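You operate a simulated robot arm through the tools that you are given. There is no shell and no other tool.

You are at the controls of a simulated robot arm. One attempt, no reset.

JOB
Put things in order on the cold bench. At the end: the blue cold cassette stands where the black knobbed plate stood; the yellow speed meter is on the silver foil dish; the black knobbed plate stands where the yellow speed meter stood; the clear yellow-capped fat tube stands on top of the white blue-lidded tub; whatever was shut is shut again. Leave all else as you found it, and nothing knocked over.

It is judged by the outcome, as a careful person would: the job done as asked, and still so three seconds after it is handed in. It fails if anything else is knocked over, pushed out of place, dropped, spilled or broken.

ROBOT AND FRAMES
A 5-joint arm with a two-finger parallel gripper, fixed in place. Base frame: the origin is at the foot of the arm, x ahead of it, y to its left, z up; the work surface is at about z = 0. Lengths are in mm, angles in degrees, forces in N, time in s.
With the tool pointing down near the work surface it reaches from about 260 to 600 mm from the base axis. Its first joint turns from -66.0 to 66.0 degrees. The tool tilts only in the upright plane through the base axis and itself; it spins freely about its own axis. Payload 1.57 kg.
The tool frame sits at the grasp point between the pads (the TCP): z along the fingers, y along the line on which they close. The tips reach 30 mm beyond it. The gripper opens to 80 mm. The fingers are 17 mm wide and 12 mm thick; the gripper's body (40 by 82 mm) begins 80 mm behind the TCP.
Orientation is that of the tool frame in the base frame, as a unit quaternion [w, x, y, z]. With the fingers straight down and closing along the base's y, the tool's x points along the base's -x, its y along +y and its z along -z.

CONTROLS
- The arm moves only by the tool servo_tool. Its argument "commands" is one flat list of numbers, 7 for each row, row after row: the shift along the tool's x, y, z in mm, then the turn, a rotation vector about the tool's x, y, z in degrees, then the gripper command, from -1 (shut) to 1 (fully open), values between in proportion. In form: [x, y, z, rx, ry, rz, grip, x, y, z, rx, ry, rz, grip, ...]. A call has 1 to 20 rows; each row shifts and turns the commanded pose from where the row before left it, along the tool's axes as they then stand. Each row takes 0.2 s and may step no farther than 50 mm and 8.6 degrees from the row before; otherwise, or with a gripper value out of range, the whole call is refused. A pose out of reach is approached as far as the arm can. The call stops where the force on the tool passes 40 N (or 10 N more than at its start, if that is more) or the arm is blocked; 0.2 s more then pass. Each finger travels about 153 mm/s and halts on what it meets, pressing with about 39 N; the grip force reading is that of the motor and also rises with nothing between the fingers. The clock runs only during rows and for 0.2 s after the last one: add rows that do not move to give the fingers time. It gives the time, the measured TCP pose, the force on the tool (base axes), the opening and the grip force at its end, in the units of the frame above (readings bear some noise), with the torque about the TCP (base axes, N m) and any sound that the robot's microphone picked up, and new pictures: "pictures" is both (left out), scene, wrist or none.
- Cameras (640 x 400 px; columns grow to the right, rows downward): "scene" is fixed at [33.8, 390.6, 524.9]; the picture's right is [-0.78, -0.62, 0.00], its down [-0.34, 0.43, -0.83] and it looks along [0.52, -0.65, -0.55] (base axes); focal length 214 px, centre (320, 200). "wrist" rides on the gripper at [72, -7, -122] in the tool frame; the picture's right is [0.09, 1.00, 0.00], its down [-0.84, 0.08, -0.54] and it looks along [-0.54, 0.05, 0.84] (tool axes); focal length 238 px, centre (320, 200). There is no depth. A picture from a camera that has moved, and an enlarged one, comes with that camera's place and axes in the base frame and with its lens.
- inspect(camera, box): a new picture of the part [left, top, right, bottom] of that camera's present view, enlarged. It takes no simulated time.
- job_done(): hands the job in; it is judged then, once.

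Places have to be worked out from the pictures, the camera data and where the tool is seen. Open the gripper and draw the arm clear of the work before you hand the job in, unless the task says otherwise.

The tools are called after "Emit:" as name(argument=value, ...) on one line, values as JSON. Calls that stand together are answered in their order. servo_tool: Moves the arm, as the interface text tells. Its arguments: {"type":"object","properties":{"commands":{"type":"array","items":{"type":"number"}},"pictures":{"type":"string","enum":["both","scene","wrist","none"]}},"required":["commands"]} The other tools are called the same way: inspect (camera, box) takes an enlarged picture of a part of a camera's view; job_done () hands the job in.

At the start:

```text
time_s: 0.0
ee_pos: [278.4, -24.0, 430.2]
orientation: [0.0, 0.0, 1.0, -0.001]
wrist_force: [-0.3, 0.3, -0.4]
moment: [0.0, -0.01, 0.01]
width: 79.7
grip_force: 0.1
```

scene: 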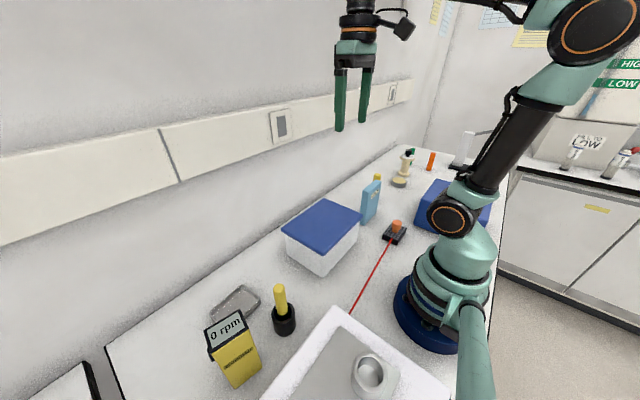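
wrist: 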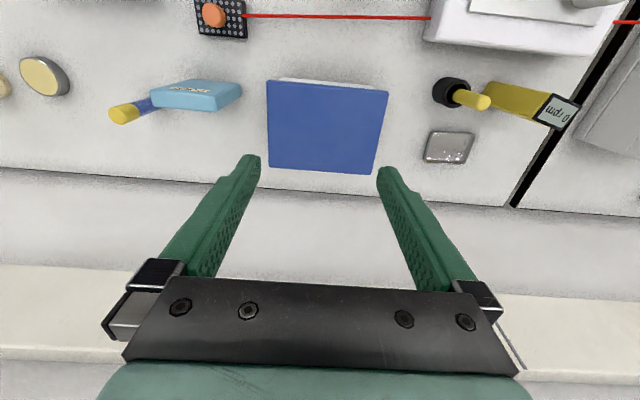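

I'll start by looking closely at both views to identify all the objects before moving anything.

Emit:
inspect(camera="scene", box=[180, 260, 340, 400])

Emit:
inspect(camera="scene", box=[270, 140, 510, 290])

Emit:
inspect(camera="wrist", box=[0, 0, 320, 200])

Emit:
inspect(camera="wrist", box=[320, 0, 640, 200])

```text
2.86 times, centred on (260, 330) of scene
camera zoom: at [33.8, 390.6, 524.9], right [-0.78, -0.62, 0.0], down [-0.34, 0.43, -0.83], along [0.52, -0.65, -0.55], focal length 613 px, centre (491, -171)
```

zoom: 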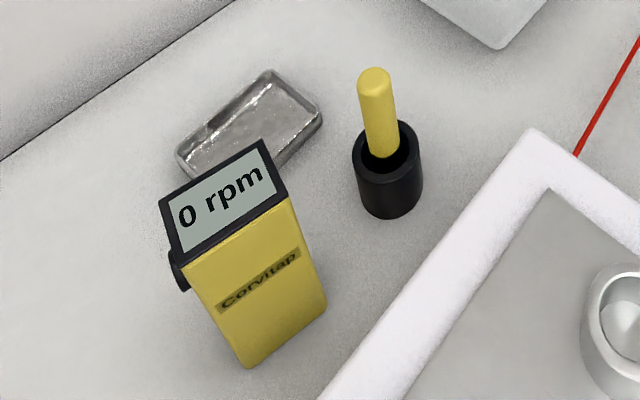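

```text
2.67 times, centred on (390, 215) of scene
camera zoom: at [33.8, 390.6, 524.9], right [-0.78, -0.62, 0.0], down [-0.34, 0.43, -0.83], along [0.52, -0.65, -0.55], focal length 572 px, centre (133, 160)
```

zoom: 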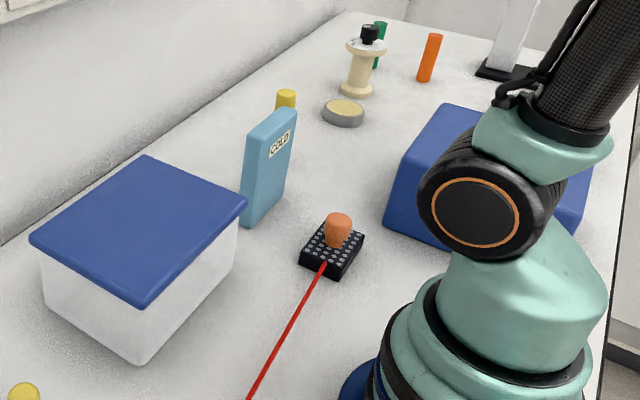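

```text
2.00 times, centred on (160, 100) of wrist
camera zoom: at [206.2, -30.6, 550.5], right [-0.09, 1.0, 0.0], down [0.84, 0.08, 0.54], along [0.54, 0.05, -0.84], focal length 477 px, centre (640, 400)
```

zoom: 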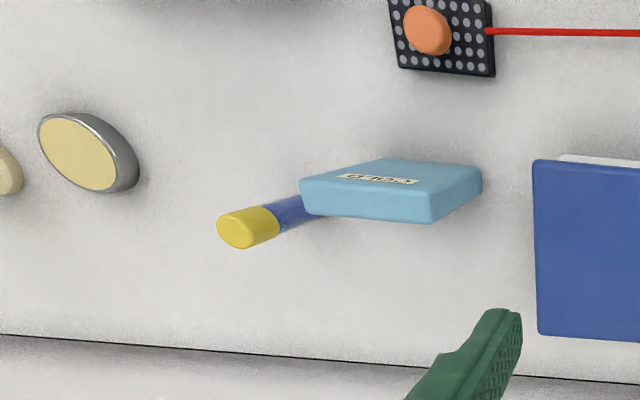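

```text
2.00 times, centred on (480, 100) of wrist
camera zoom: at [206.2, -30.6, 550.5], right [-0.09, 1.0, 0.0], down [0.84, 0.08, 0.54], along [0.54, 0.05, -0.84], focal length 477 px, centre (0, 400)
```

zoom: 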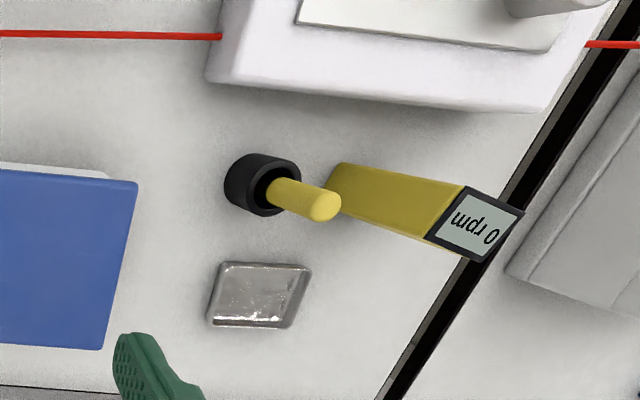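

Next I'll zoom further on the red line, the plate, the tube and the other items, to understand what each one is.

Emit:
inspect(camera="scene", box=[340, 210, 420, 260])

Emit:
inspect(camera="scene", box=[330, 160, 430, 222])

Emit:
inspect(camera="wrist", box=[540, 0, 640, 62])

Emit:
inspect(camera="wrist", box=[180, 0, 280, 62])

Emit:
inspect(camera="wrist", box=[400, 0, 500, 62])

Emit:
inspect(camera="scene", box=[250, 290, 450, 400])

Emit:
inspect(camera="scene", box=[270, 190, 370, 280])

Emit:
inspect(camera="scene", box=[380, 140, 500, 215])

```text
8.00 times, centred on (380, 235) of scene
camera zoom: at [33.8, 390.6, 524.9], right [-0.78, -0.62, 0.0], down [-0.34, 0.43, -0.83], along [0.52, -0.65, -0.55], focal length 1716 px, centre (-160, -80)
```

zoom: 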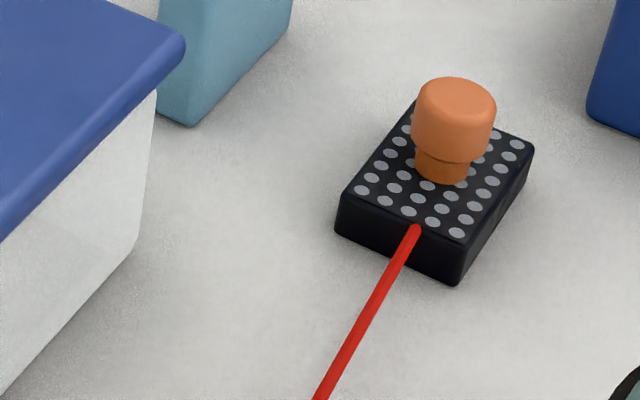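

```text
6.40 times, centred on (380, 191) of scene
camera zoom: at [33.8, 390.6, 524.9], right [-0.78, -0.62, 0.0], down [-0.34, 0.43, -0.83], along [0.52, -0.65, -0.55], focal length 1373 px, centre (-64, 258)
```

zoom: 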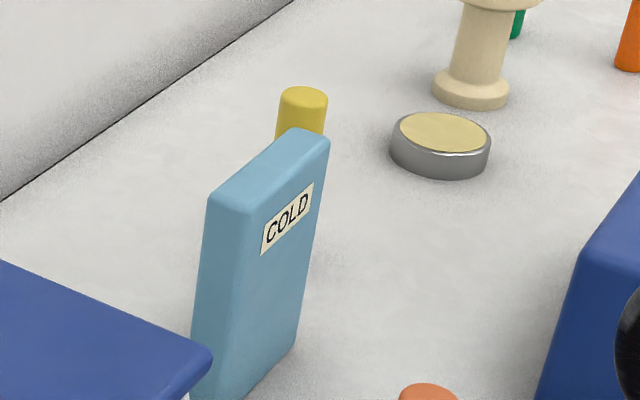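

```text
6.40 times, centred on (590, 31) of wrist
camera zoom: at [206.2, -30.6, 550.5], right [-0.09, 1.0, 0.0], down [0.84, 0.08, 0.54], along [0.54, 0.05, -0.84], focal length 1525 px, centre (-1408, 1282)
```

zoom: 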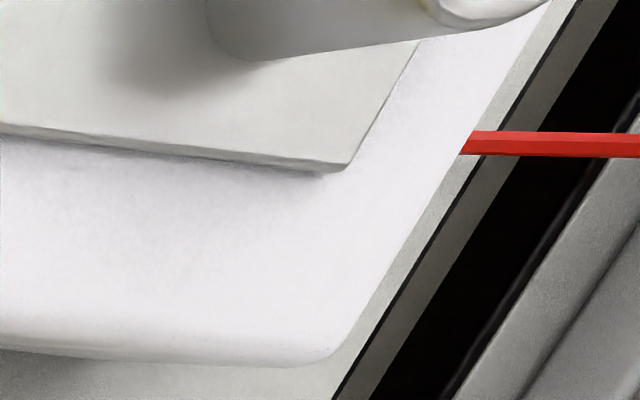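

```text
6.40 times, centred on (230, 31) of wrist
camera zoom: at [206.2, -30.6, 550.5], right [-0.09, 1.0, 0.0], down [0.84, 0.08, 0.54], along [0.54, 0.05, -0.84], focal length 1525 px, centre (896, 1282)
```

zoom: 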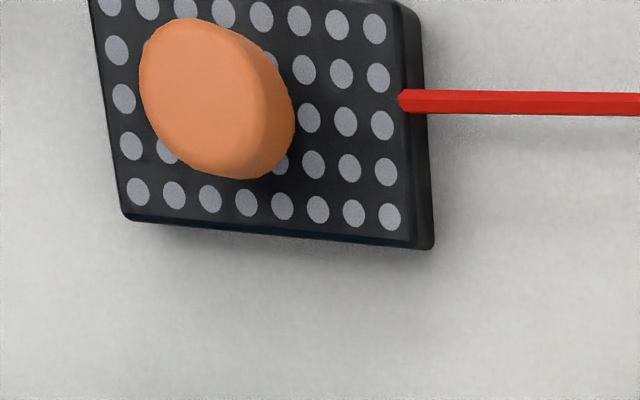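

```text
6.40 times, centred on (450, 31) of wrist
camera zoom: at [206.2, -30.6, 550.5], right [-0.09, 1.0, 0.0], down [0.84, 0.08, 0.54], along [0.54, 0.05, -0.84], focal length 1525 px, centre (-512, 1282)
```

zoom: 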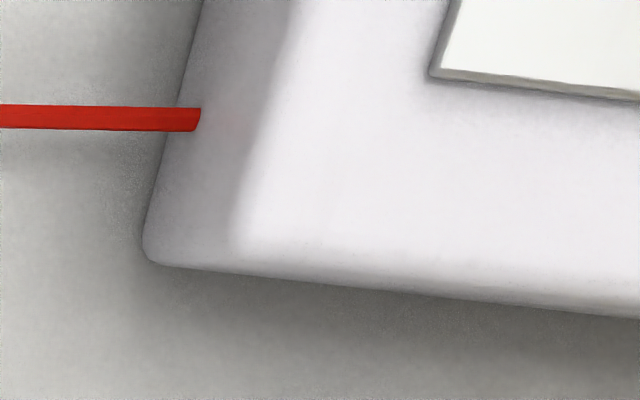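

```text
3.20 times, centred on (350, 345) of scene
camera zoom: at [33.8, 390.6, 524.9], right [-0.78, -0.62, 0.0], down [-0.34, 0.43, -0.83], along [0.52, -0.65, -0.55], focal length 686 px, centre (224, -264)
```

zoom: 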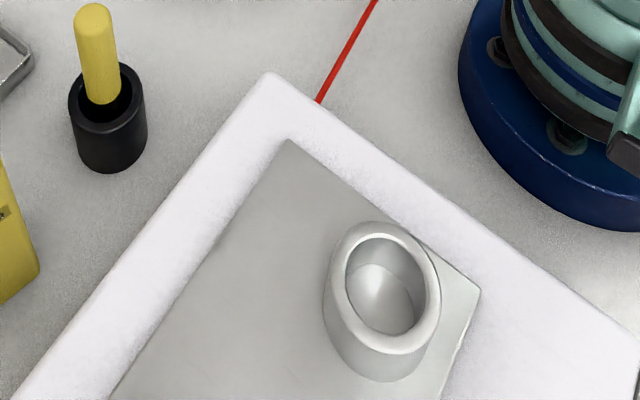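

```text
4.44 times, centred on (320, 235) of scene
camera zoom: at [33.8, 390.6, 524.9], right [-0.78, -0.62, 0.0], down [-0.34, 0.43, -0.83], along [0.52, -0.65, -0.55], focal length 953 px, centre (320, 44)
```

zoom: 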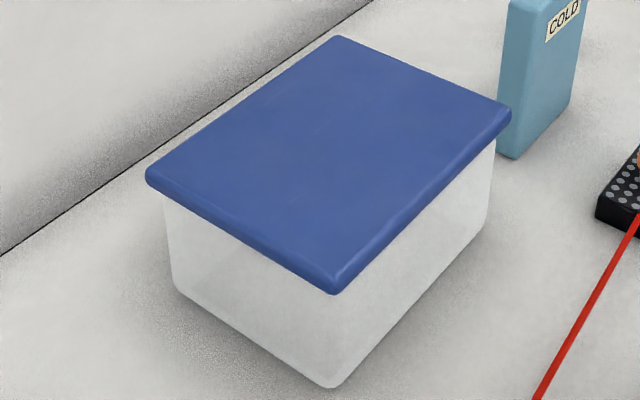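

```text
5.33 times, centred on (440, 178) of scene
camera zoom: at [33.8, 390.6, 524.9], right [-0.78, -0.62, 0.0], down [-0.34, 0.43, -0.83], along [0.52, -0.65, -0.55], focal length 1144 px, centre (-320, 320)
```

zoom: 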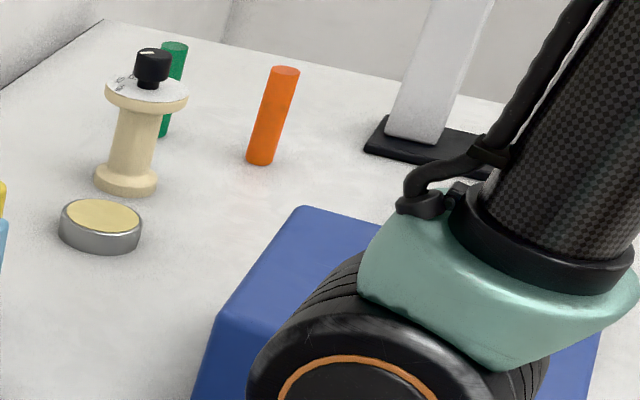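

The plate carries a red cord, and the tube stands behind the cassette. I'll move high above the yellow meter and the dish to see them up close (rough estimates: meter at (255,350), dish at (380,297)).

Emit:
servo_tool(commands=[-1, 36, 10, 0, 0, 0, 1, -1, 36, 10, 0, 0, 0, 1, -1, 36, 10, 0, 0, 0, 1, -1, 36, 10, 0, 0, 0, 1, -1, 36, 10, 0, 0, 0, 1, -1, 36, 10, 0, 0, 0, 1, -1, 36, 10, 0, 0, 0, 1, -1, 36, 10, 0, 0, 0, 1, -1, 36, 10, 0, 0, 0, 1, -1, 36, 10, 0, 0, 0, 1, 0, 0, 0, 0, 0, 0, 1])

```text
time_s: 2.4
ee_pos: [289.2, 335.1, 329.7]
orientation: [0.0, 0.0, 1.0, 0.0]
wrist_force: [0.6, -0.1, -0.1]
moment: [-0.01, 0.03, 0.0]
width: 80.0
grip_force: 0.0
camera wrist: at [216.6, 328.9, 450.8], right [-0.09, 1.0, 0.0], down [0.84, 0.08, 0.54], along [0.54, 0.05, -0.84], focal length 238 px, centre (320, 200)
```

scene: 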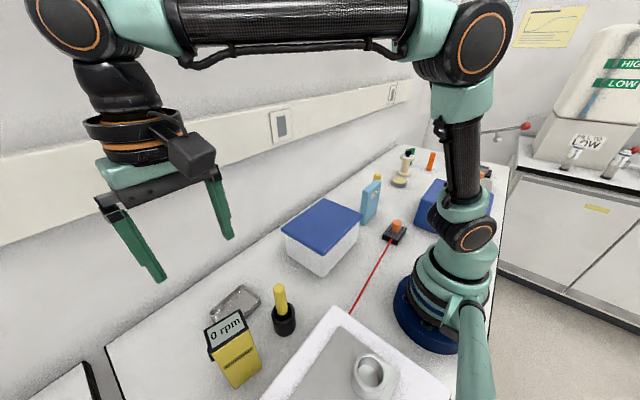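
wrist: 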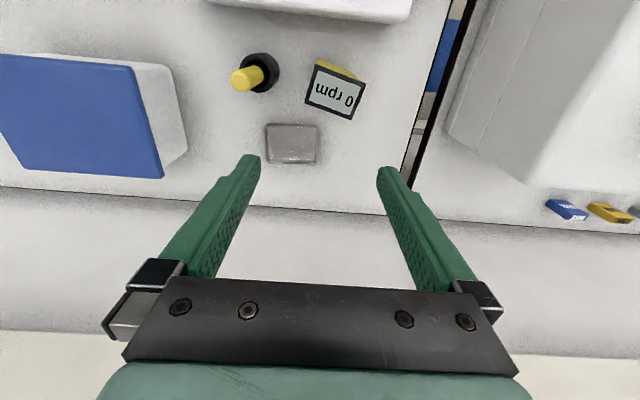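

The meter and dish are both in view. I'll zoom in to measure them.

Emit:
inspect(camera="wrist", box=[220, 40, 380, 140])

Emit:
inspect(camera="wrist", box=[230, 100, 390, 200])

Emit:
inspect(camera="wrist", box=[380, 0, 540, 100])

Emit:
inspect(camera="scene", box=[0, 150, 260, 320])

```text
4.00 times, centred on (300, 90) of wrist
camera zoom: at [216.6, 328.9, 450.8], right [-0.09, 1.0, 0.0], down [0.84, 0.08, 0.54], along [0.54, 0.05, -0.84], focal length 953 px, centre (400, 640)
```

zoom: 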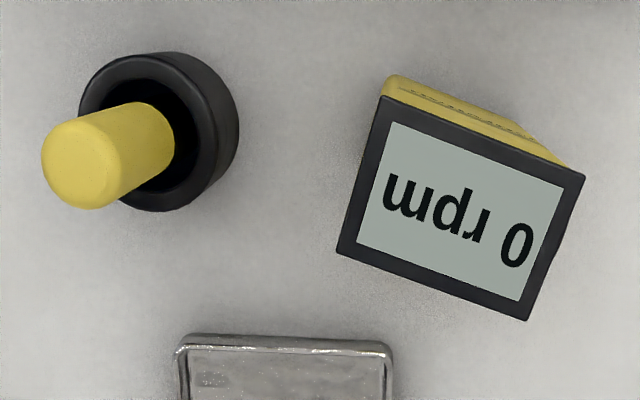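

```text
4.00 times, centred on (310, 150) of wrist
camera zoom: at [216.6, 328.9, 450.8], right [-0.09, 1.0, 0.0], down [0.84, 0.08, 0.54], along [0.54, 0.05, -0.84], focal length 953 px, centre (360, 400)
```

zoom: 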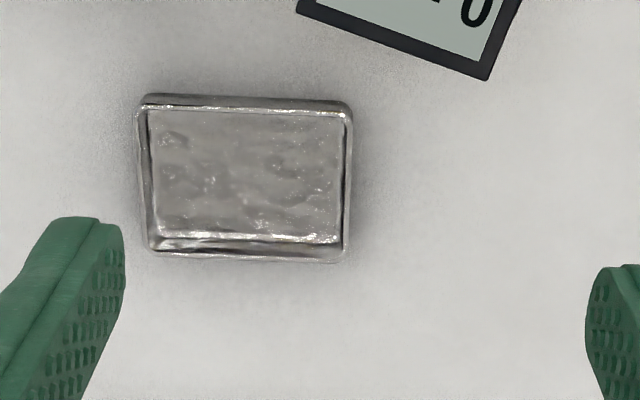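

```text
4.00 times, centred on (460, 50) of wrist
camera zoom: at [216.6, 328.9, 450.8], right [-0.09, 1.0, 0.0], down [0.84, 0.08, 0.54], along [0.54, 0.05, -0.84], focal length 953 px, centre (-240, 800)
```

zoom: 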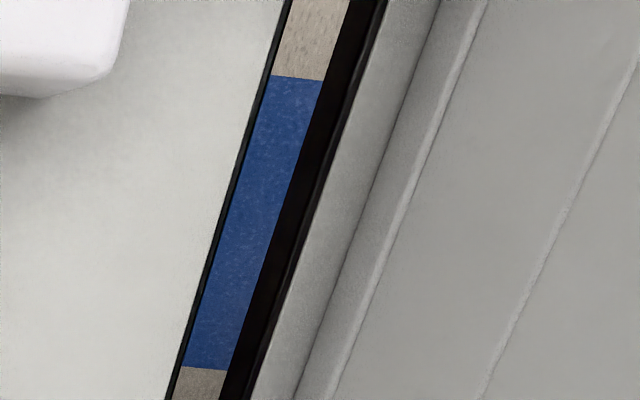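

```text
2.35 times, centred on (130, 235) of scene
camera zoom: at [33.8, 390.6, 524.9], right [-0.78, -0.62, 0.0], down [-0.34, 0.43, -0.83], along [0.52, -0.65, -0.55], focal length 505 px, centre (767, 118)
```

zoom: 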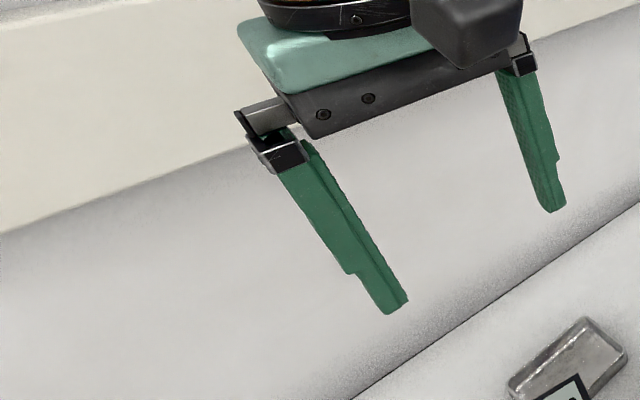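

The meter top is a flat box, roughly 60×41 mm and 161 mm tall, centred at (259,349) and yawed about −13°. The dish centre is about (380,288). I'll move over the meter and spin the tool so the fingers close across its 41 mm thickness.

Emit:
servo_tool(commands=[29.8, 14.3, 0, 0, 0, 0, 1, 0, 0, 0, 0, 0, -8.556, 1, 0, 0, 0, 0, 0, -8.556, 1, 0, 0, 0, 0, 0, -8.556, 1, 0, 0, 0, 0, 0, -8.556, 1, 0, 0, 0, 0, 0, -8.556, 1, 0, 0, 0, 0, 0, -8.556, 1, 0, 0, 0, 0, 0, -8.556, 1, 0, 0, 0, 0, 0, -8.556, 1, 0, 0, 0, 0, 0, -8.556, 1, 0, 0, 0, 0, 0, 0, 1, 0, 0, 0, 0, 0, 0, 1])

```text
time_s: 5.0
ee_pos: [258.8, 350.9, 329.9]
orientation: [0.001, -0.623, 0.782, 0.0]
wrist_force: [0.2, -0.2, 0.2]
moment: [0.01, 0.01, -0.03]
width: 79.8
grip_force: 0.1
camera wrist: at [248.8, 278.8, 450.7], right [-0.99, 0.13, 0.0], down [0.11, 0.83, 0.54], along [0.07, 0.54, -0.84], focal length 238 px, centre (320, 200)
```

scene: 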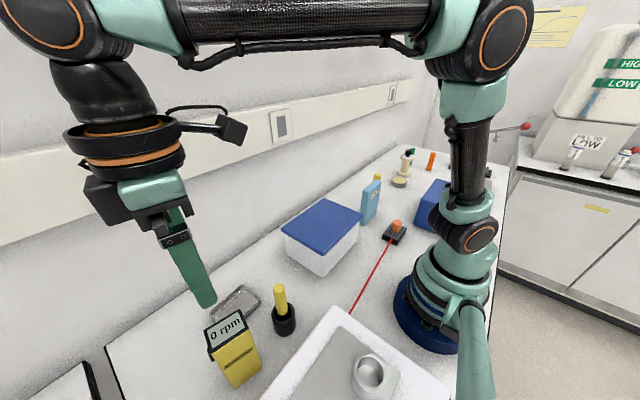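
wrist: 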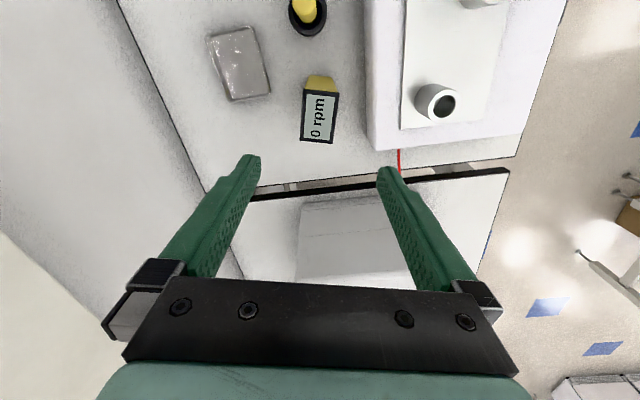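

The red cord goes past the stirrer to the bench edge; I'll zoom there and also check the meter's alignment.

Emit:
inspect(camera="wrist", box=[360, 120, 460, 182])

Emit:
inspect(camera="wrist", box=[250, 60, 390, 150])

```text
6.40 times, centred on (410, 151) of wrist
camera zoom: at [248.8, 278.8, 450.7], right [-0.99, 0.13, 0.0], down [0.11, 0.83, 0.54], along [0.07, 0.54, -0.84], focal length 1525 px, centre (-256, 514)
```

zoom: 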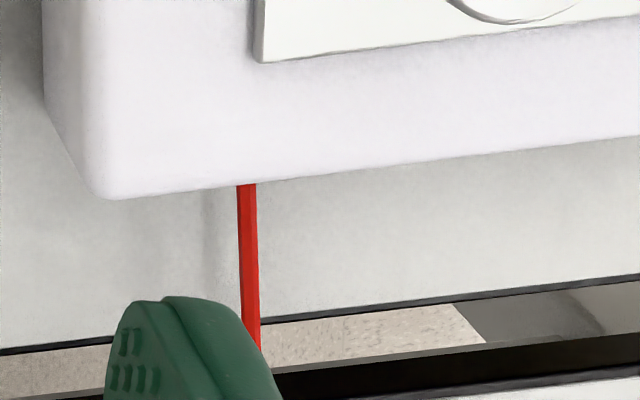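

```text
4.44 times, centred on (320, 105) of wrist
camera zoom: at [248.8, 278.8, 450.7], right [-0.99, 0.13, 0.0], down [0.11, 0.83, 0.54], along [0.07, 0.54, -0.84], focal length 1059 px, centre (320, 622)
```

zoom: 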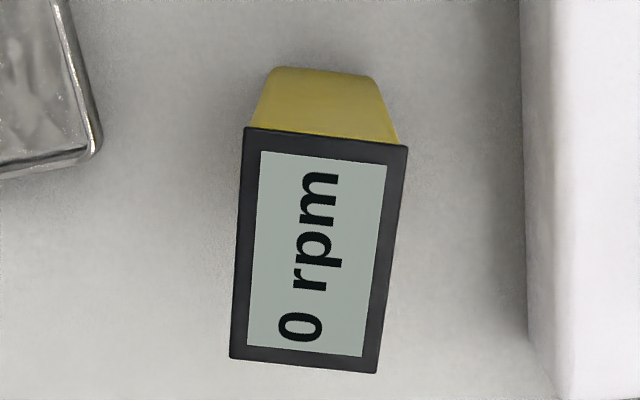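

The meter centre computes to (259.3,350.6) with its top at about z=161, and the TCP is aligned over it. I'll lower to just above the top, then check the straddle.

Emit:
servo_tool(commands=[0, 0, 30, 0, 0, 0, 1, 0, 0, 30, 0, 0, 0, 1, 0, 0, 30, 0, 0, 0, 1, 0, 0, 30, 0, 0, 0, 1, 0, 0, 15, 0, 0, 0, 1, 0, 0, 0, 0, 0, 0, 1])

```text
time_s: 6.4
ee_pos: [259.3, 351.0, 194.6]
orientation: [0.0, -0.623, 0.782, -0.001]
wrist_force: [-0.3, -0.2, -0.1]
moment: [-0.03, -0.01, 0.01]
width: 80.0
grip_force: 0.0
camera wrist: at [248.7, 278.0, 315.3], right [-0.99, 0.13, 0.0], down [0.11, 0.83, 0.54], along [0.07, 0.54, -0.84], focal length 238 px, centre (320, 200)
```

scene: 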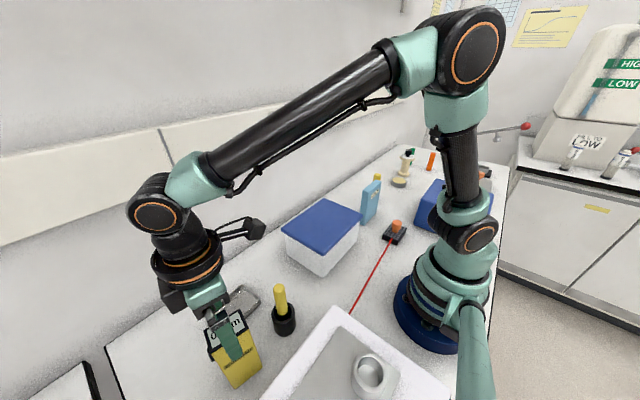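
wrist: 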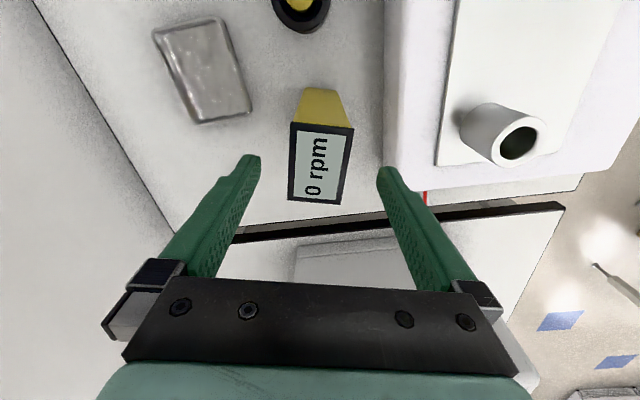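

The fingers straddle the meter evenly. I'll lower to about z=115 and close gently.

Emit:
servo_tool(commands=[0, 0, 20, 0, 0, 0, 1, 0, 0, 20, 0, 0, 0, 1, 0, 0, 20, 0, 0, 0, 1, 0, 0, 20, 0, 0, 0, 1, 0, 0, 0, 0, 0, 0, 1], pictures="none")

Emit:
servo_tool(commands=[0, 0, 0, 0, 0, 0, 0.4, 0, 0, 0, 0, 0, 0, 0.2, 0, 0, 0, 0, 0, 0, 0, 0, 0, 0, 0, 0, 0, -0.2, 0, 0, 0, 0, 0, 0, -0.2, 0, 0, 0, 0, 0, 0, -0.2])

```text
time_s: 7.6
ee_pos: [259.2, 350.8, 115.2]
orientation: [0.0, -0.623, 0.782, 0.0]
wrist_force: [-0.1, -0.5, -0.1]
moment: [0.02, 0.01, 0.01]
width: 79.9
grip_force: 0.0
```

```text
time_s: 9.0
ee_pos: [258.4, 351.4, 114.0]
orientation: [0.0, -0.622, 0.783, 0.0]
wrist_force: [0.0, 1.2, 0.1]
moment: [0.21, -0.03, -0.01]
width: 41.9
grip_force: 39.3
camera wrist: at [248.9, 278.8, 235.1], right [-0.99, 0.13, 0.0], down [0.11, 0.83, 0.54], along [0.07, 0.54, -0.84], focal length 238 px, centre (320, 200)
```

scene: 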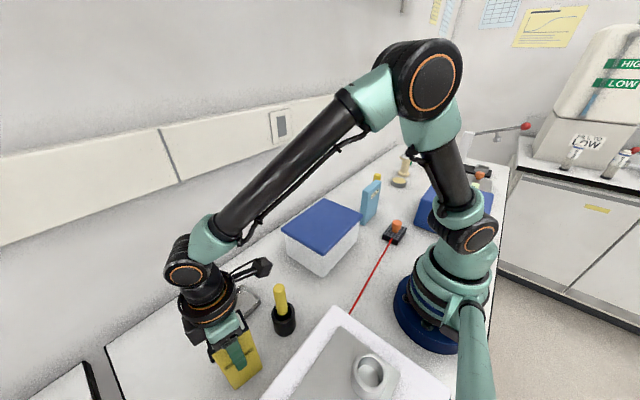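
wrist: 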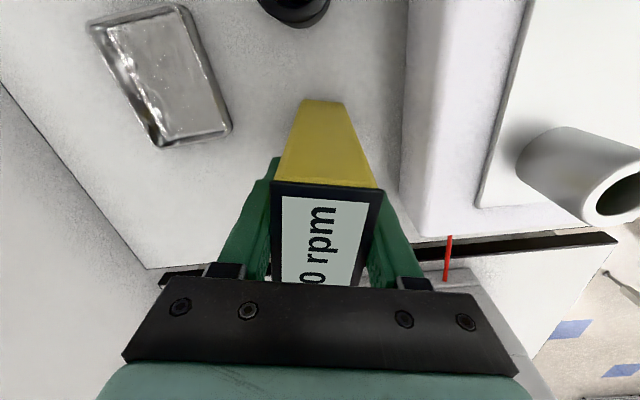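

I have a firm grip (width 41.9). Lifting a little to check the load.

Emit:
servo_tool(commands=[0, 0, -5, 0, 0, 0, -0.2, 0, 0, -10, 0, 0, 0, -0.2, 0, 0, -15, 0, 0, 0, -0.2, 0, 0, -20, 0, 0, 0, -0.2, 0, 0, -10, 0, 0, 0, -0.2, 0, 0, 0, 0, 0, 0, -0.2])

```text
time_s: 10.4
ee_pos: [258.5, 350.7, 175.0]
orientation: [0.0, -0.622, 0.783, 0.0]
wrist_force: [-0.6, -0.5, -1.5]
moment: [0.01, -0.01, -0.03]
width: 41.7
grip_force: 39.4
camera wrist: at [248.7, 278.1, 295.8], right [-0.99, 0.13, 0.0], down [0.11, 0.83, 0.54], along [0.07, 0.54, -0.84], focal length 238 px, centre (320, 200)
```

scene: 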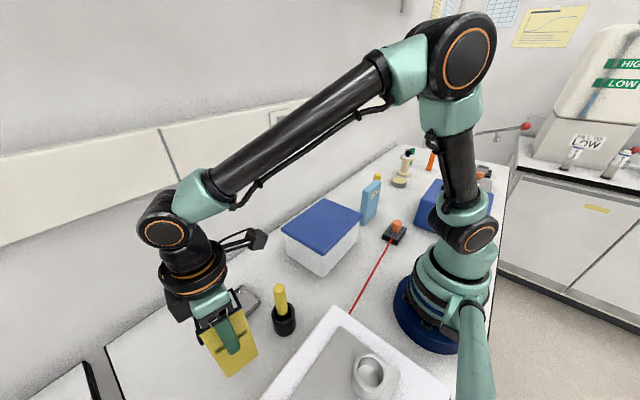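
wrist: 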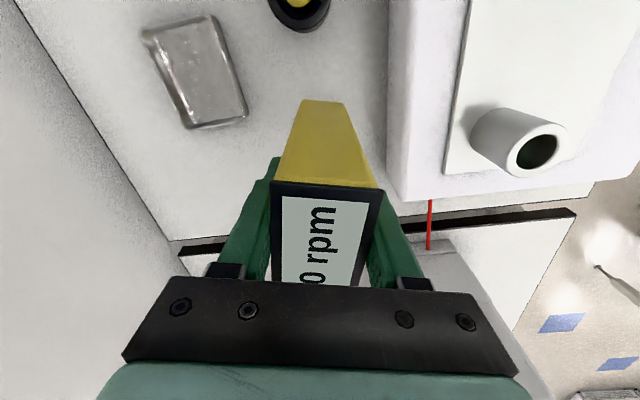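

The meter is held and upright. I'll zoom on the dish from here to refine its centre before moving.

Emit:
inspect(camera="wrist", box=[120, 0, 280, 140])

Emit:
inspect(camera="wrist", box=[370, 180, 470, 260])

```text
2.86 times, centred on (200, 70) of wrist
camera zoom: at [248.7, 278.1, 295.8], right [-0.99, 0.13, 0.0], down [0.11, 0.83, 0.54], along [0.07, 0.54, -0.84], focal length 681 px, centre (663, 571)
```

zoom: 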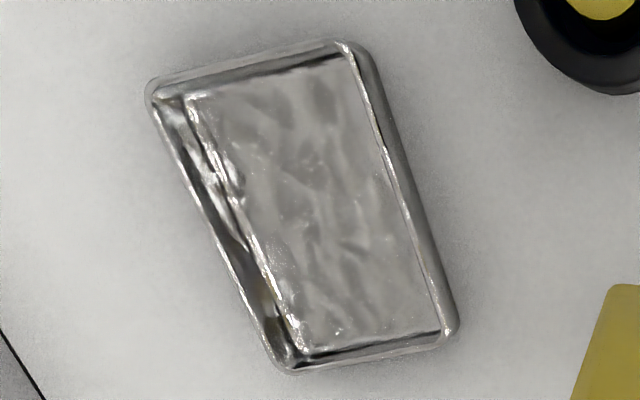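

```text
5.00 times, centred on (420, 220) of wrist
camera zoom: at [248.7, 278.1, 295.8], right [-0.99, 0.13, 0.0], down [0.11, 0.83, 0.54], along [0.07, 0.54, -0.84], focal length 1192 px, centre (-180, 100)
```

zoom: 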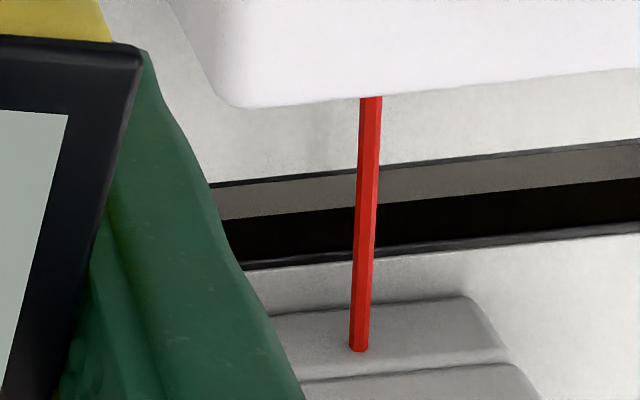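

The dish floor centre is about (381.5,290), yaw about +2°. I'll carry the meter there, turn it 15° to align with the dish, and look before lowering.

Emit:
servo_tool(commands=[5.27, -22.23, 0, 0, 0, 0, -0.2, 5.27, -22.23, 0, 0, 0, 0, -0.2, 5.27, -22.23, 0, 0, 0, 0, -0.2, 5.27, -22.23, 0, 0, 0, 0, -0.2, 5.27, -22.23, 0, 0, 0, 0, -0.2, 5.27, -22.23, 0, 0, 0, 0, -0.2, 0, 0, 0, 0, 0, -5, -0.2, 0, 0, 0, 0, 0, -5, -0.2, 0, 0, 0, 0, 0, -5, -0.2, 0, 0, 0, 0, 0, 0, -0.2, 0, 0, 0, 0, 0, 0, -0.2])

```text
time_s: 12.8
ee_pos: [381.1, 289.6, 174.3]
orientation: [0.0, 0.72, -0.694, 0.0]
wrist_force: [0.2, 0.1, -1.3]
moment: [-0.02, 0.0, 0.01]
width: 41.7
grip_force: 39.1
camera wrist: at [390.1, 217.9, 295.2], right [-0.99, -0.13, 0.0], down [-0.11, 0.83, 0.54], along [-0.07, 0.54, -0.84], focal length 238 px, centre (320, 200)
```

scene: 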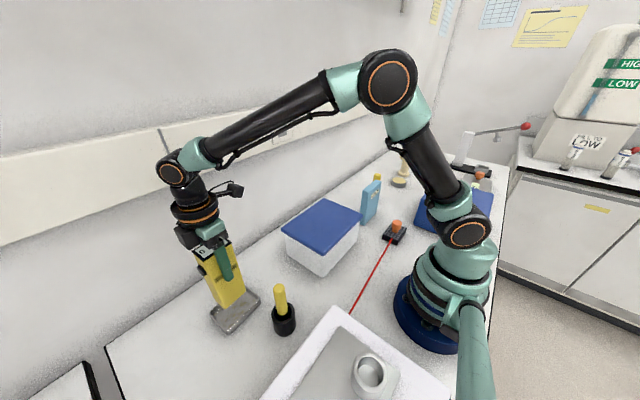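
wrist: 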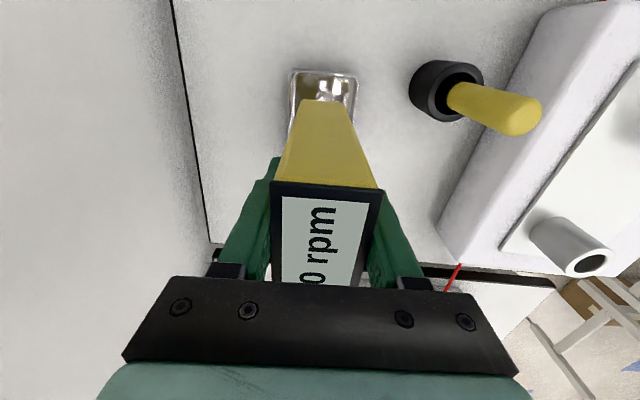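

The meter hangs over the dish. I'll check the alignment from both cameras.

Emit:
inspect(camera="wrist", box=[250, 50, 410, 150])

Emit:
inspect(camera="scene", box=[160, 220, 320, 340])

```text
4.00 times, centred on (330, 100) of wrist
camera zoom: at [390.1, 217.9, 295.2], right [-0.99, -0.13, 0.0], down [-0.11, 0.83, 0.54], along [-0.07, 0.54, -0.84], focal length 953 px, centre (280, 600)
```

zoom: 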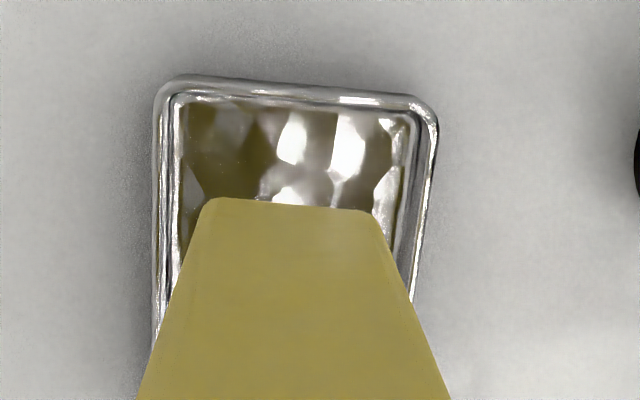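

```text
3.33 times, centred on (240, 280) of scene
camera zoom: at [33.8, 390.6, 524.9], right [-0.78, -0.62, 0.0], down [-0.34, 0.43, -0.83], along [0.52, -0.65, -0.55], focal length 715 px, centre (587, -67)
```

zoom: 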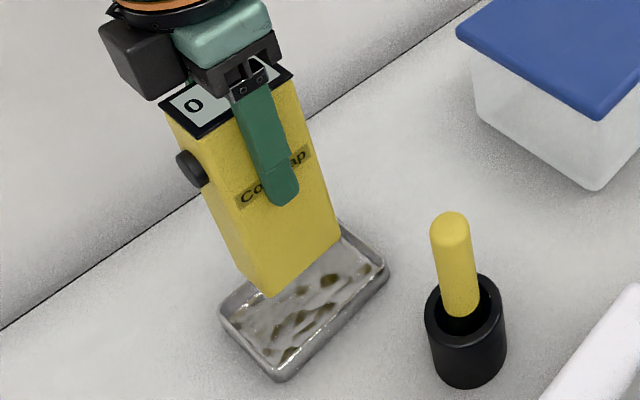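

Alignment is good: the meter centre (382,290) matches the dish floor. I'll lower to a few mm above the dish floor.

Emit:
servo_tool(commands=[0, 0, 20, 0, 0, 0, -0.2, 0, 0, 20, 0, 0, 0, -0.2, 0, 0, 10, 0, 0, 0, -0.2, 0, 0, 2, 0, 0, 0, -0.2, 0, 0, 0, 0, 0, 0, -0.2], pictures="scene")

```text
time_s: 14.0
ee_pos: [380.9, 290.8, 122.8]
orientation: [-0.001, 0.72, -0.694, -0.001]
wrist_force: [-1.3, 0.6, -0.4]
moment: [-0.01, 0.0, 0.01]
width: 42.0
grip_force: 38.5
```

scene: 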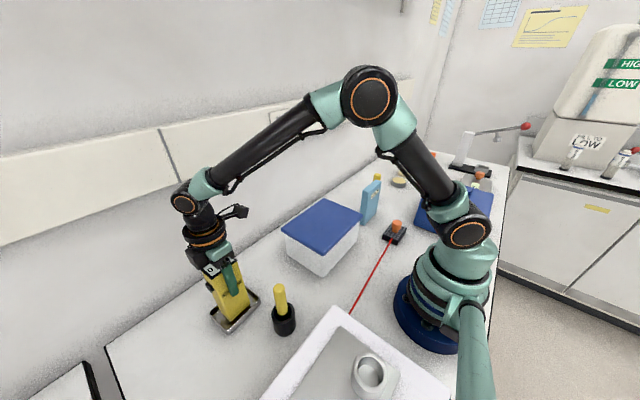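

The bottom should be about 8 mm above the bench level. Now I'll lower in small steps, watching for contact.

Emit:
servo_tool(commands=[0, 0, 1.5, 0, 0, 0, -0.2, 0, 0, 1.5, 0, 0, 0, -0.2, 0, 0, 0, 0, 0, 0, -0.2], pictures="none")

Emit:
servo_tool(commands=[0, 0, 1, 0, 0, 0, -0.2, 0, 0, 1, 0, 0, 0, -0.2, 0, 0, 0, 0, 0, 0, -0.2], pictures="none")

```text
time_s: 14.8
ee_pos: [380.4, 289.2, 121.6]
orientation: [0.001, 0.719, -0.695, 0.001]
wrist_force: [-0.5, 0.3, -2.0]
moment: [0.01, -0.02, 0.03]
width: 42.0
grip_force: 39.2
```

```text
time_s: 15.6
ee_pos: [380.7, 289.4, 118.3]
orientation: [-0.001, 0.719, -0.695, 0.0]
wrist_force: [-1.9, -1.1, 4.6]
moment: [-0.1, 0.15, -0.01]
width: 41.9
grip_force: 39.0
```

Contact is felt (+4.6 N) near z=118, which matches the dish floor. I'll check the pictures before releasing.

Emit:
inspect(camera="scene", box=[160, 240, 320, 340])

Emit:
inspect(camera="wrist", box=[240, 40, 400, 140])

```text
4.00 times, centred on (240, 290) of scene
camera zoom: at [33.7, 390.6, 524.9], right [-0.78, -0.62, 0.0], down [-0.34, 0.43, -0.83], along [0.52, -0.65, -0.55], focal length 858 px, centre (640, -160)
```

zoom: 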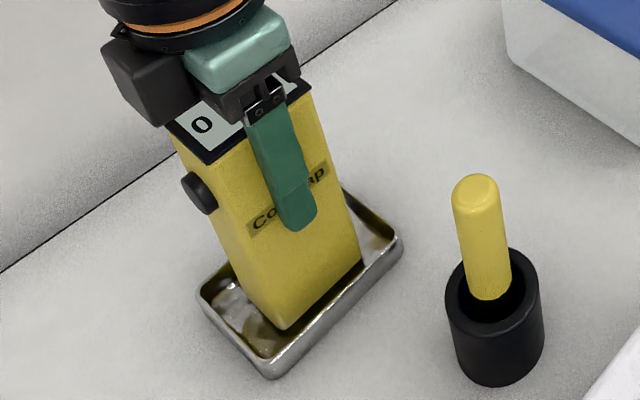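

```text
4.00 times, centred on (320, 90) of wrist
camera zoom: at [390.3, 218.0, 238.9], right [-0.99, -0.13, 0.0], down [-0.11, 0.83, 0.54], along [-0.07, 0.54, -0.84], focal length 953 px, centre (320, 640)
```

zoom: 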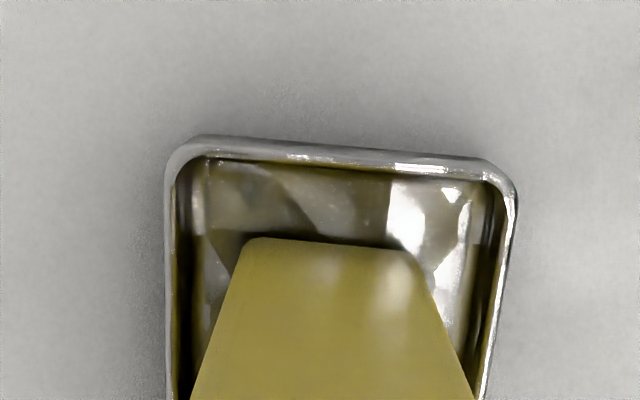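

The meter sits inside the dish on its floor. I'll release gently, then rise straight up.

Emit:
servo_tool(commands=[0, 0, 0, 0, 0, 0, 0.08, 0, 0, 0, 0, 0, 0, 0.12, 0, 0, 0, 0, 0, 0, 0.2, 0, 0, 0, 0, 0, 0, 0.5, 0, 0, 0, 0, 0, 0, 0.8, 0, 0, 0, 0, 0, 0, 0.8])

```text
time_s: 17.0
ee_pos: [381.7, 289.5, 117.8]
orientation: [0.0, 0.719, -0.695, 0.0]
wrist_force: [0.3, 0.5, 0.4]
moment: [0.01, -0.01, 0.04]
width: 72.0
grip_force: 0.0
camera wrist: at [390.2, 217.9, 238.6], right [-0.99, -0.13, 0.0], down [-0.11, 0.83, 0.54], along [-0.07, 0.54, -0.84], focal length 238 px, centre (320, 200)
```

scene: 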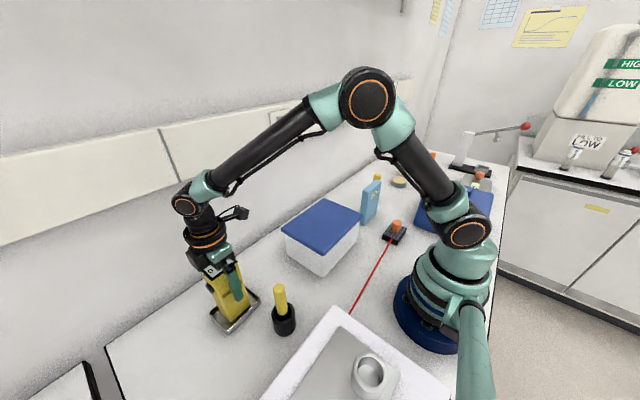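
wrist: 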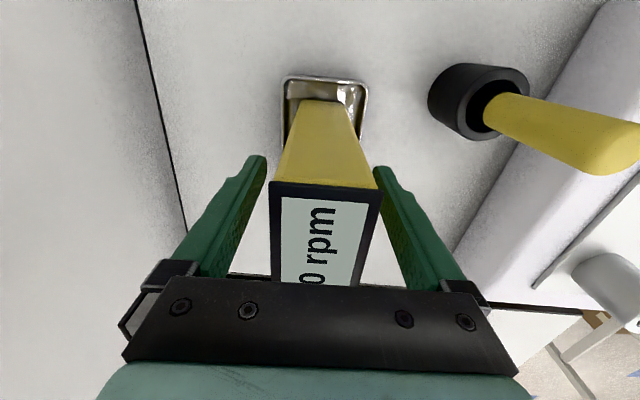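

The meter stands upright in the dish, released. I'll rise straight up clear of it, then spin the tool back while climbing.

Emit:
servo_tool(commands=[0, 0, -25, 0, 0, 0, 0.8, 0, 0, -30, 0, 0, 0, 0.8, 0, 0, -30, 0, 0, 0, 0.8, 0, 0, -25, 0, 0, 0, 0.8, 0, 0, -8, 0, 0, 8.5, 0.9, 0, 0, -8, 0, 0, 8.5, 1, 0, 0, -8, 0, 0, 8.5, 1, 0, 0, -8, 0, 0, 8.5, 1, 0, 0, -8, 0, 0, 8.5, 1, 0, 0, -8, 0, 0, 8.5, 1, 0, 0, -8, 0, 0, 8.5, 1, 0, 0, -8, 0, 0, 8.5, 1, 0, 0, -8, 0, 0, 8.5, 1, 0, 0, -8, 0, 0, 8.5, 1, 0, 0, -8, 0, 0, 8.5, 1, 0, 0, 0, 0, 0, 8.5, 1, 0, 0, 0, 0, 0, 8.5, 1, 0, 0, 0, 0, 0, 8.5, 1, 0, 0, 0, 0, 0, 8.5, 1, 0, 0, 0, 0, 0, 8.5, 1])

```text
time_s: 21.2
ee_pos: [381.2, 290.3, 314.4]
orientation: [0.0, 0.375, 0.927, 0.0]
wrist_force: [-0.1, 0.2, -0.2]
moment: [-0.01, -0.03, 0.01]
width: 80.2
grip_force: 0.0
camera wrist: at [324.7, 334.7, 436.3], right [0.63, 0.78, 0.0], down [0.65, -0.53, 0.54], along [0.42, -0.34, -0.84], focal length 238 px, centre (320, 200)
```

scene: 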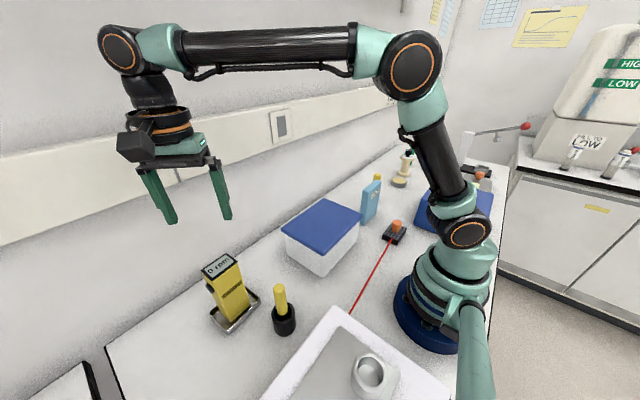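
wrist: 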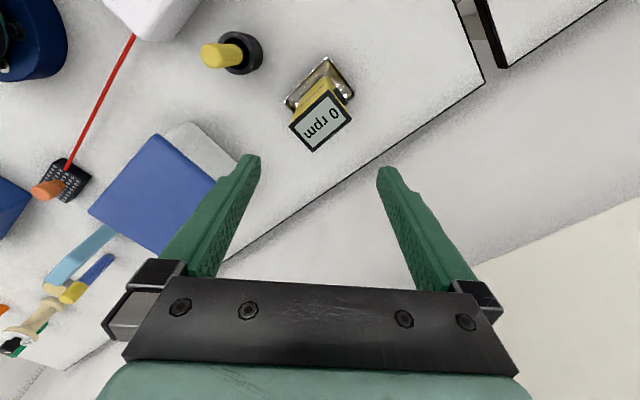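

The meter stands properly in the dish. I'll finish the spin and travel high toward the black plate.

Emit:
servo_tool(commands=[0, 0, 0, 0, 0, 8.5, 1, 0, 0, 0, 0, 0, 8.5, 1, 0, 0, 0, 0, 0, 8.5, 1, 0, 0, 0, 0, 0, 8.5, 1, 0, 0, 0, 0, 0, 8.5, 1, 0, 0, 0, 0, 0, 3.5, 1, -34.3, -5.9, 0, 0, 0, 0, 1, -34.3, -5.9, 0, 0, 0, 0, 1, -34.3, -5.9, 0, 0, 0, 0, 1, -34.3, -5.9, 0, 0, 0, 0, 1, -34.3, -5.9, 0, 0, 0, 0, 1, -34.3, -5.9, 0, 0, 0, 0, 1, -34.3, -5.9, 0, 0, 0, 0, 1, -34.3, -15.7, 0, 0, 0, 0, 1, -34.3, -15.7, 0, 0, 0, 0, 1, -34.3, -15.7, 0, 0, 0, 0, 1, -34.3, -15.7, 0, 0, 0, 0, 1, -34.3, -15.7, 0, 0, 0, 0, 1, -34.3, -15.7, 0, 0, 0, 0, 1, -34.3, -15.7, 0, 0, 0, 0, 1])

```text
time_s: 25.4
ee_pos: [229.5, -190.0, 315.9]
orientation: [0.0, 0.706, 0.708, 0.0]
wrist_force: [-0.6, 0.6, -0.4]
moment: [0.0, 0.0, -0.04]
width: 79.8
grip_force: 0.1
camera wrist: at [222.8, -118.9, 436.5], right [1.0, 0.09, 0.0], down [0.08, -0.84, 0.54], along [0.05, -0.54, -0.84], focal length 238 px, centre (320, 200)
```

scene: 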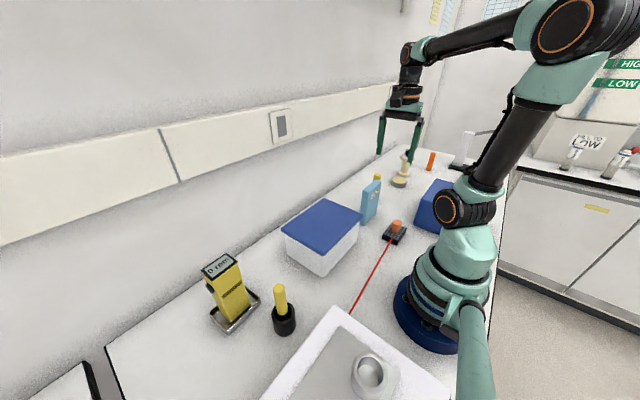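
wrist: 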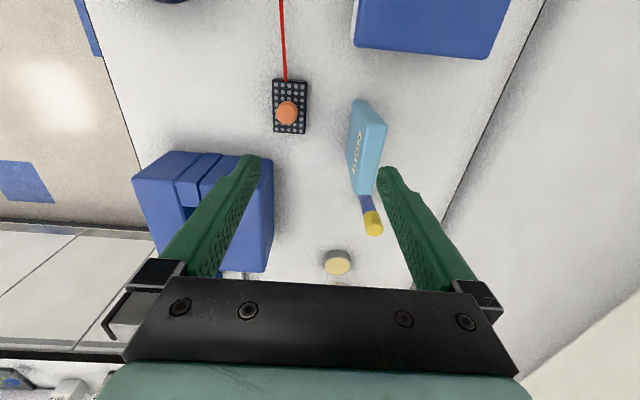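

I can see the plate, cassette, tube, and a blue box with some latch or strap. I'll zoom on each.

Emit:
inspect(camera="wrist", box=[250, 60, 410, 160])

Emit:
inspect(camera="wrist", box=[320, 150, 420, 280])

Emit:
inspect(camera="wrist", box=[120, 130, 300, 280])

Emit:
inspect(camera="scene", box=[380, 130, 500, 205])

```text
4.00 times, centred on (330, 110) of wrist
camera zoom: at [222.8, -118.9, 436.5], right [1.0, 0.09, 0.0], down [0.08, -0.84, 0.54], along [0.05, -0.54, -0.84], focal length 953 px, centre (280, 560)
```

zoom: 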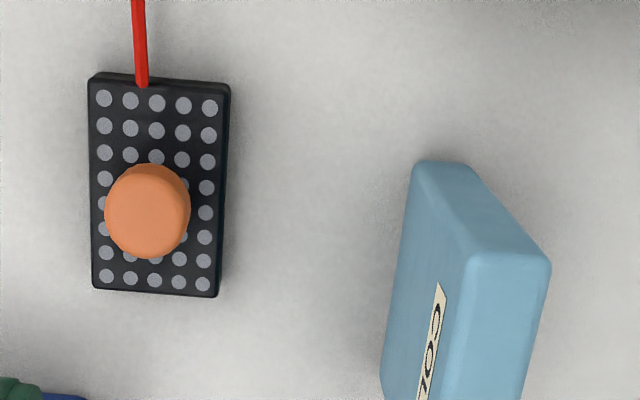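

```text
3.08 times, centred on (370, 215) of wrist
camera zoom: at [222.8, -118.9, 436.5], right [1.0, 0.09, 0.0], down [0.08, -0.84, 0.54], along [0.05, -0.54, -0.84], focal length 733 px, centre (166, 154)
```

zoom: 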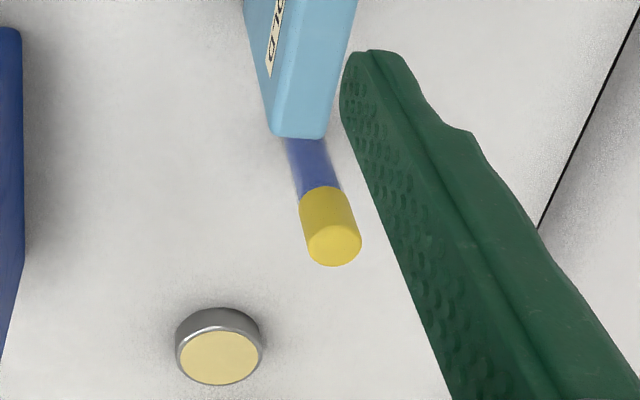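

```text
2.67 times, centred on (210, 205) of wrist
camera zoom: at [222.8, -118.9, 436.5], right [1.0, 0.09, 0.0], down [0.08, -0.84, 0.54], along [0.05, -0.54, -0.84], focal length 636 px, centre (613, 187)
```

zoom: 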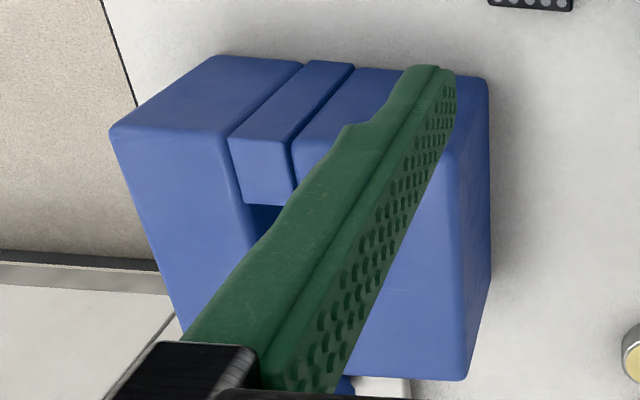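

```text
5.33 times, centred on (440, 168) of scene
camera zoom: at [33.8, 390.6, 524.9], right [-0.78, -0.62, 0.0], down [-0.34, 0.43, -0.83], along [0.52, -0.65, -0.55], focal length 1144 px, centre (-320, 373)
```

zoom: 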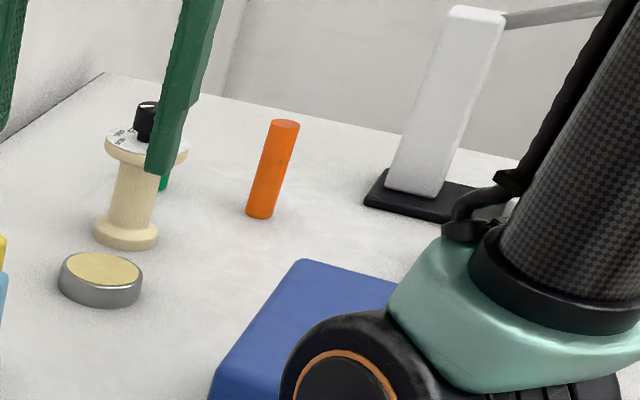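

The plate top is about z=27, centred near (180,−208) and 53×82 mm, with the knob head at z≈45–68, about 33 mm across. I'll move above it and descend partway to refine.

Emit:
servo_tool(commands=[-8.5, -24.7, 0, 0, 0, 0, 1, -8.5, -24.8, 0, 0, 0, 0, 1, 0, 0, 30, 0, 0, 0, 1, 0, 0, 30, 0, 0, 0, 1, 0, 0, 30, 0, 0, 0, 1, 0, 0, 30, 0, 0, 0, 1, 0, 0, 0, 0, 0, 0, 1])

```text
time_s: 27.0
ee_pos: [180.0, -206.5, 195.2]
orientation: [0.0, 0.707, 0.707, 0.0]
wrist_force: [-0.2, 0.0, -0.2]
moment: [-0.02, -0.03, 0.04]
width: 79.8
grip_force: 0.0
camera wrist: at [173.5, -135.5, 315.9], right [1.0, 0.09, 0.0], down [0.08, -0.84, 0.54], along [0.05, -0.54, -0.84], focal length 238 px, centre (320, 200)
```

scene: 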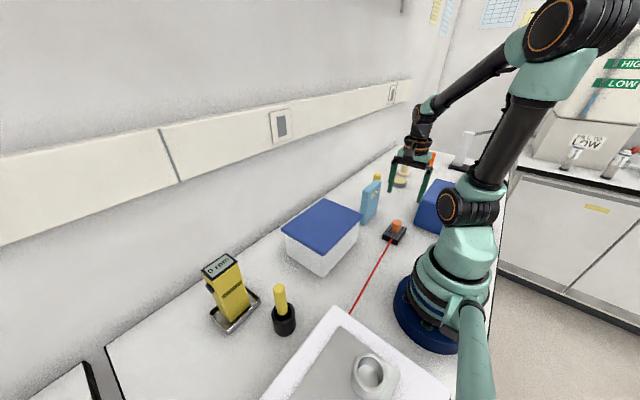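
wrist: 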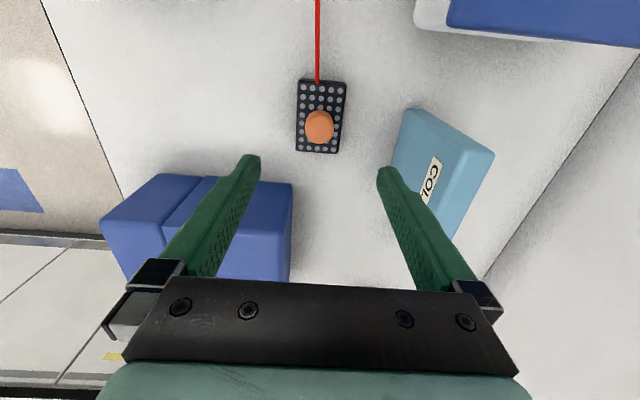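

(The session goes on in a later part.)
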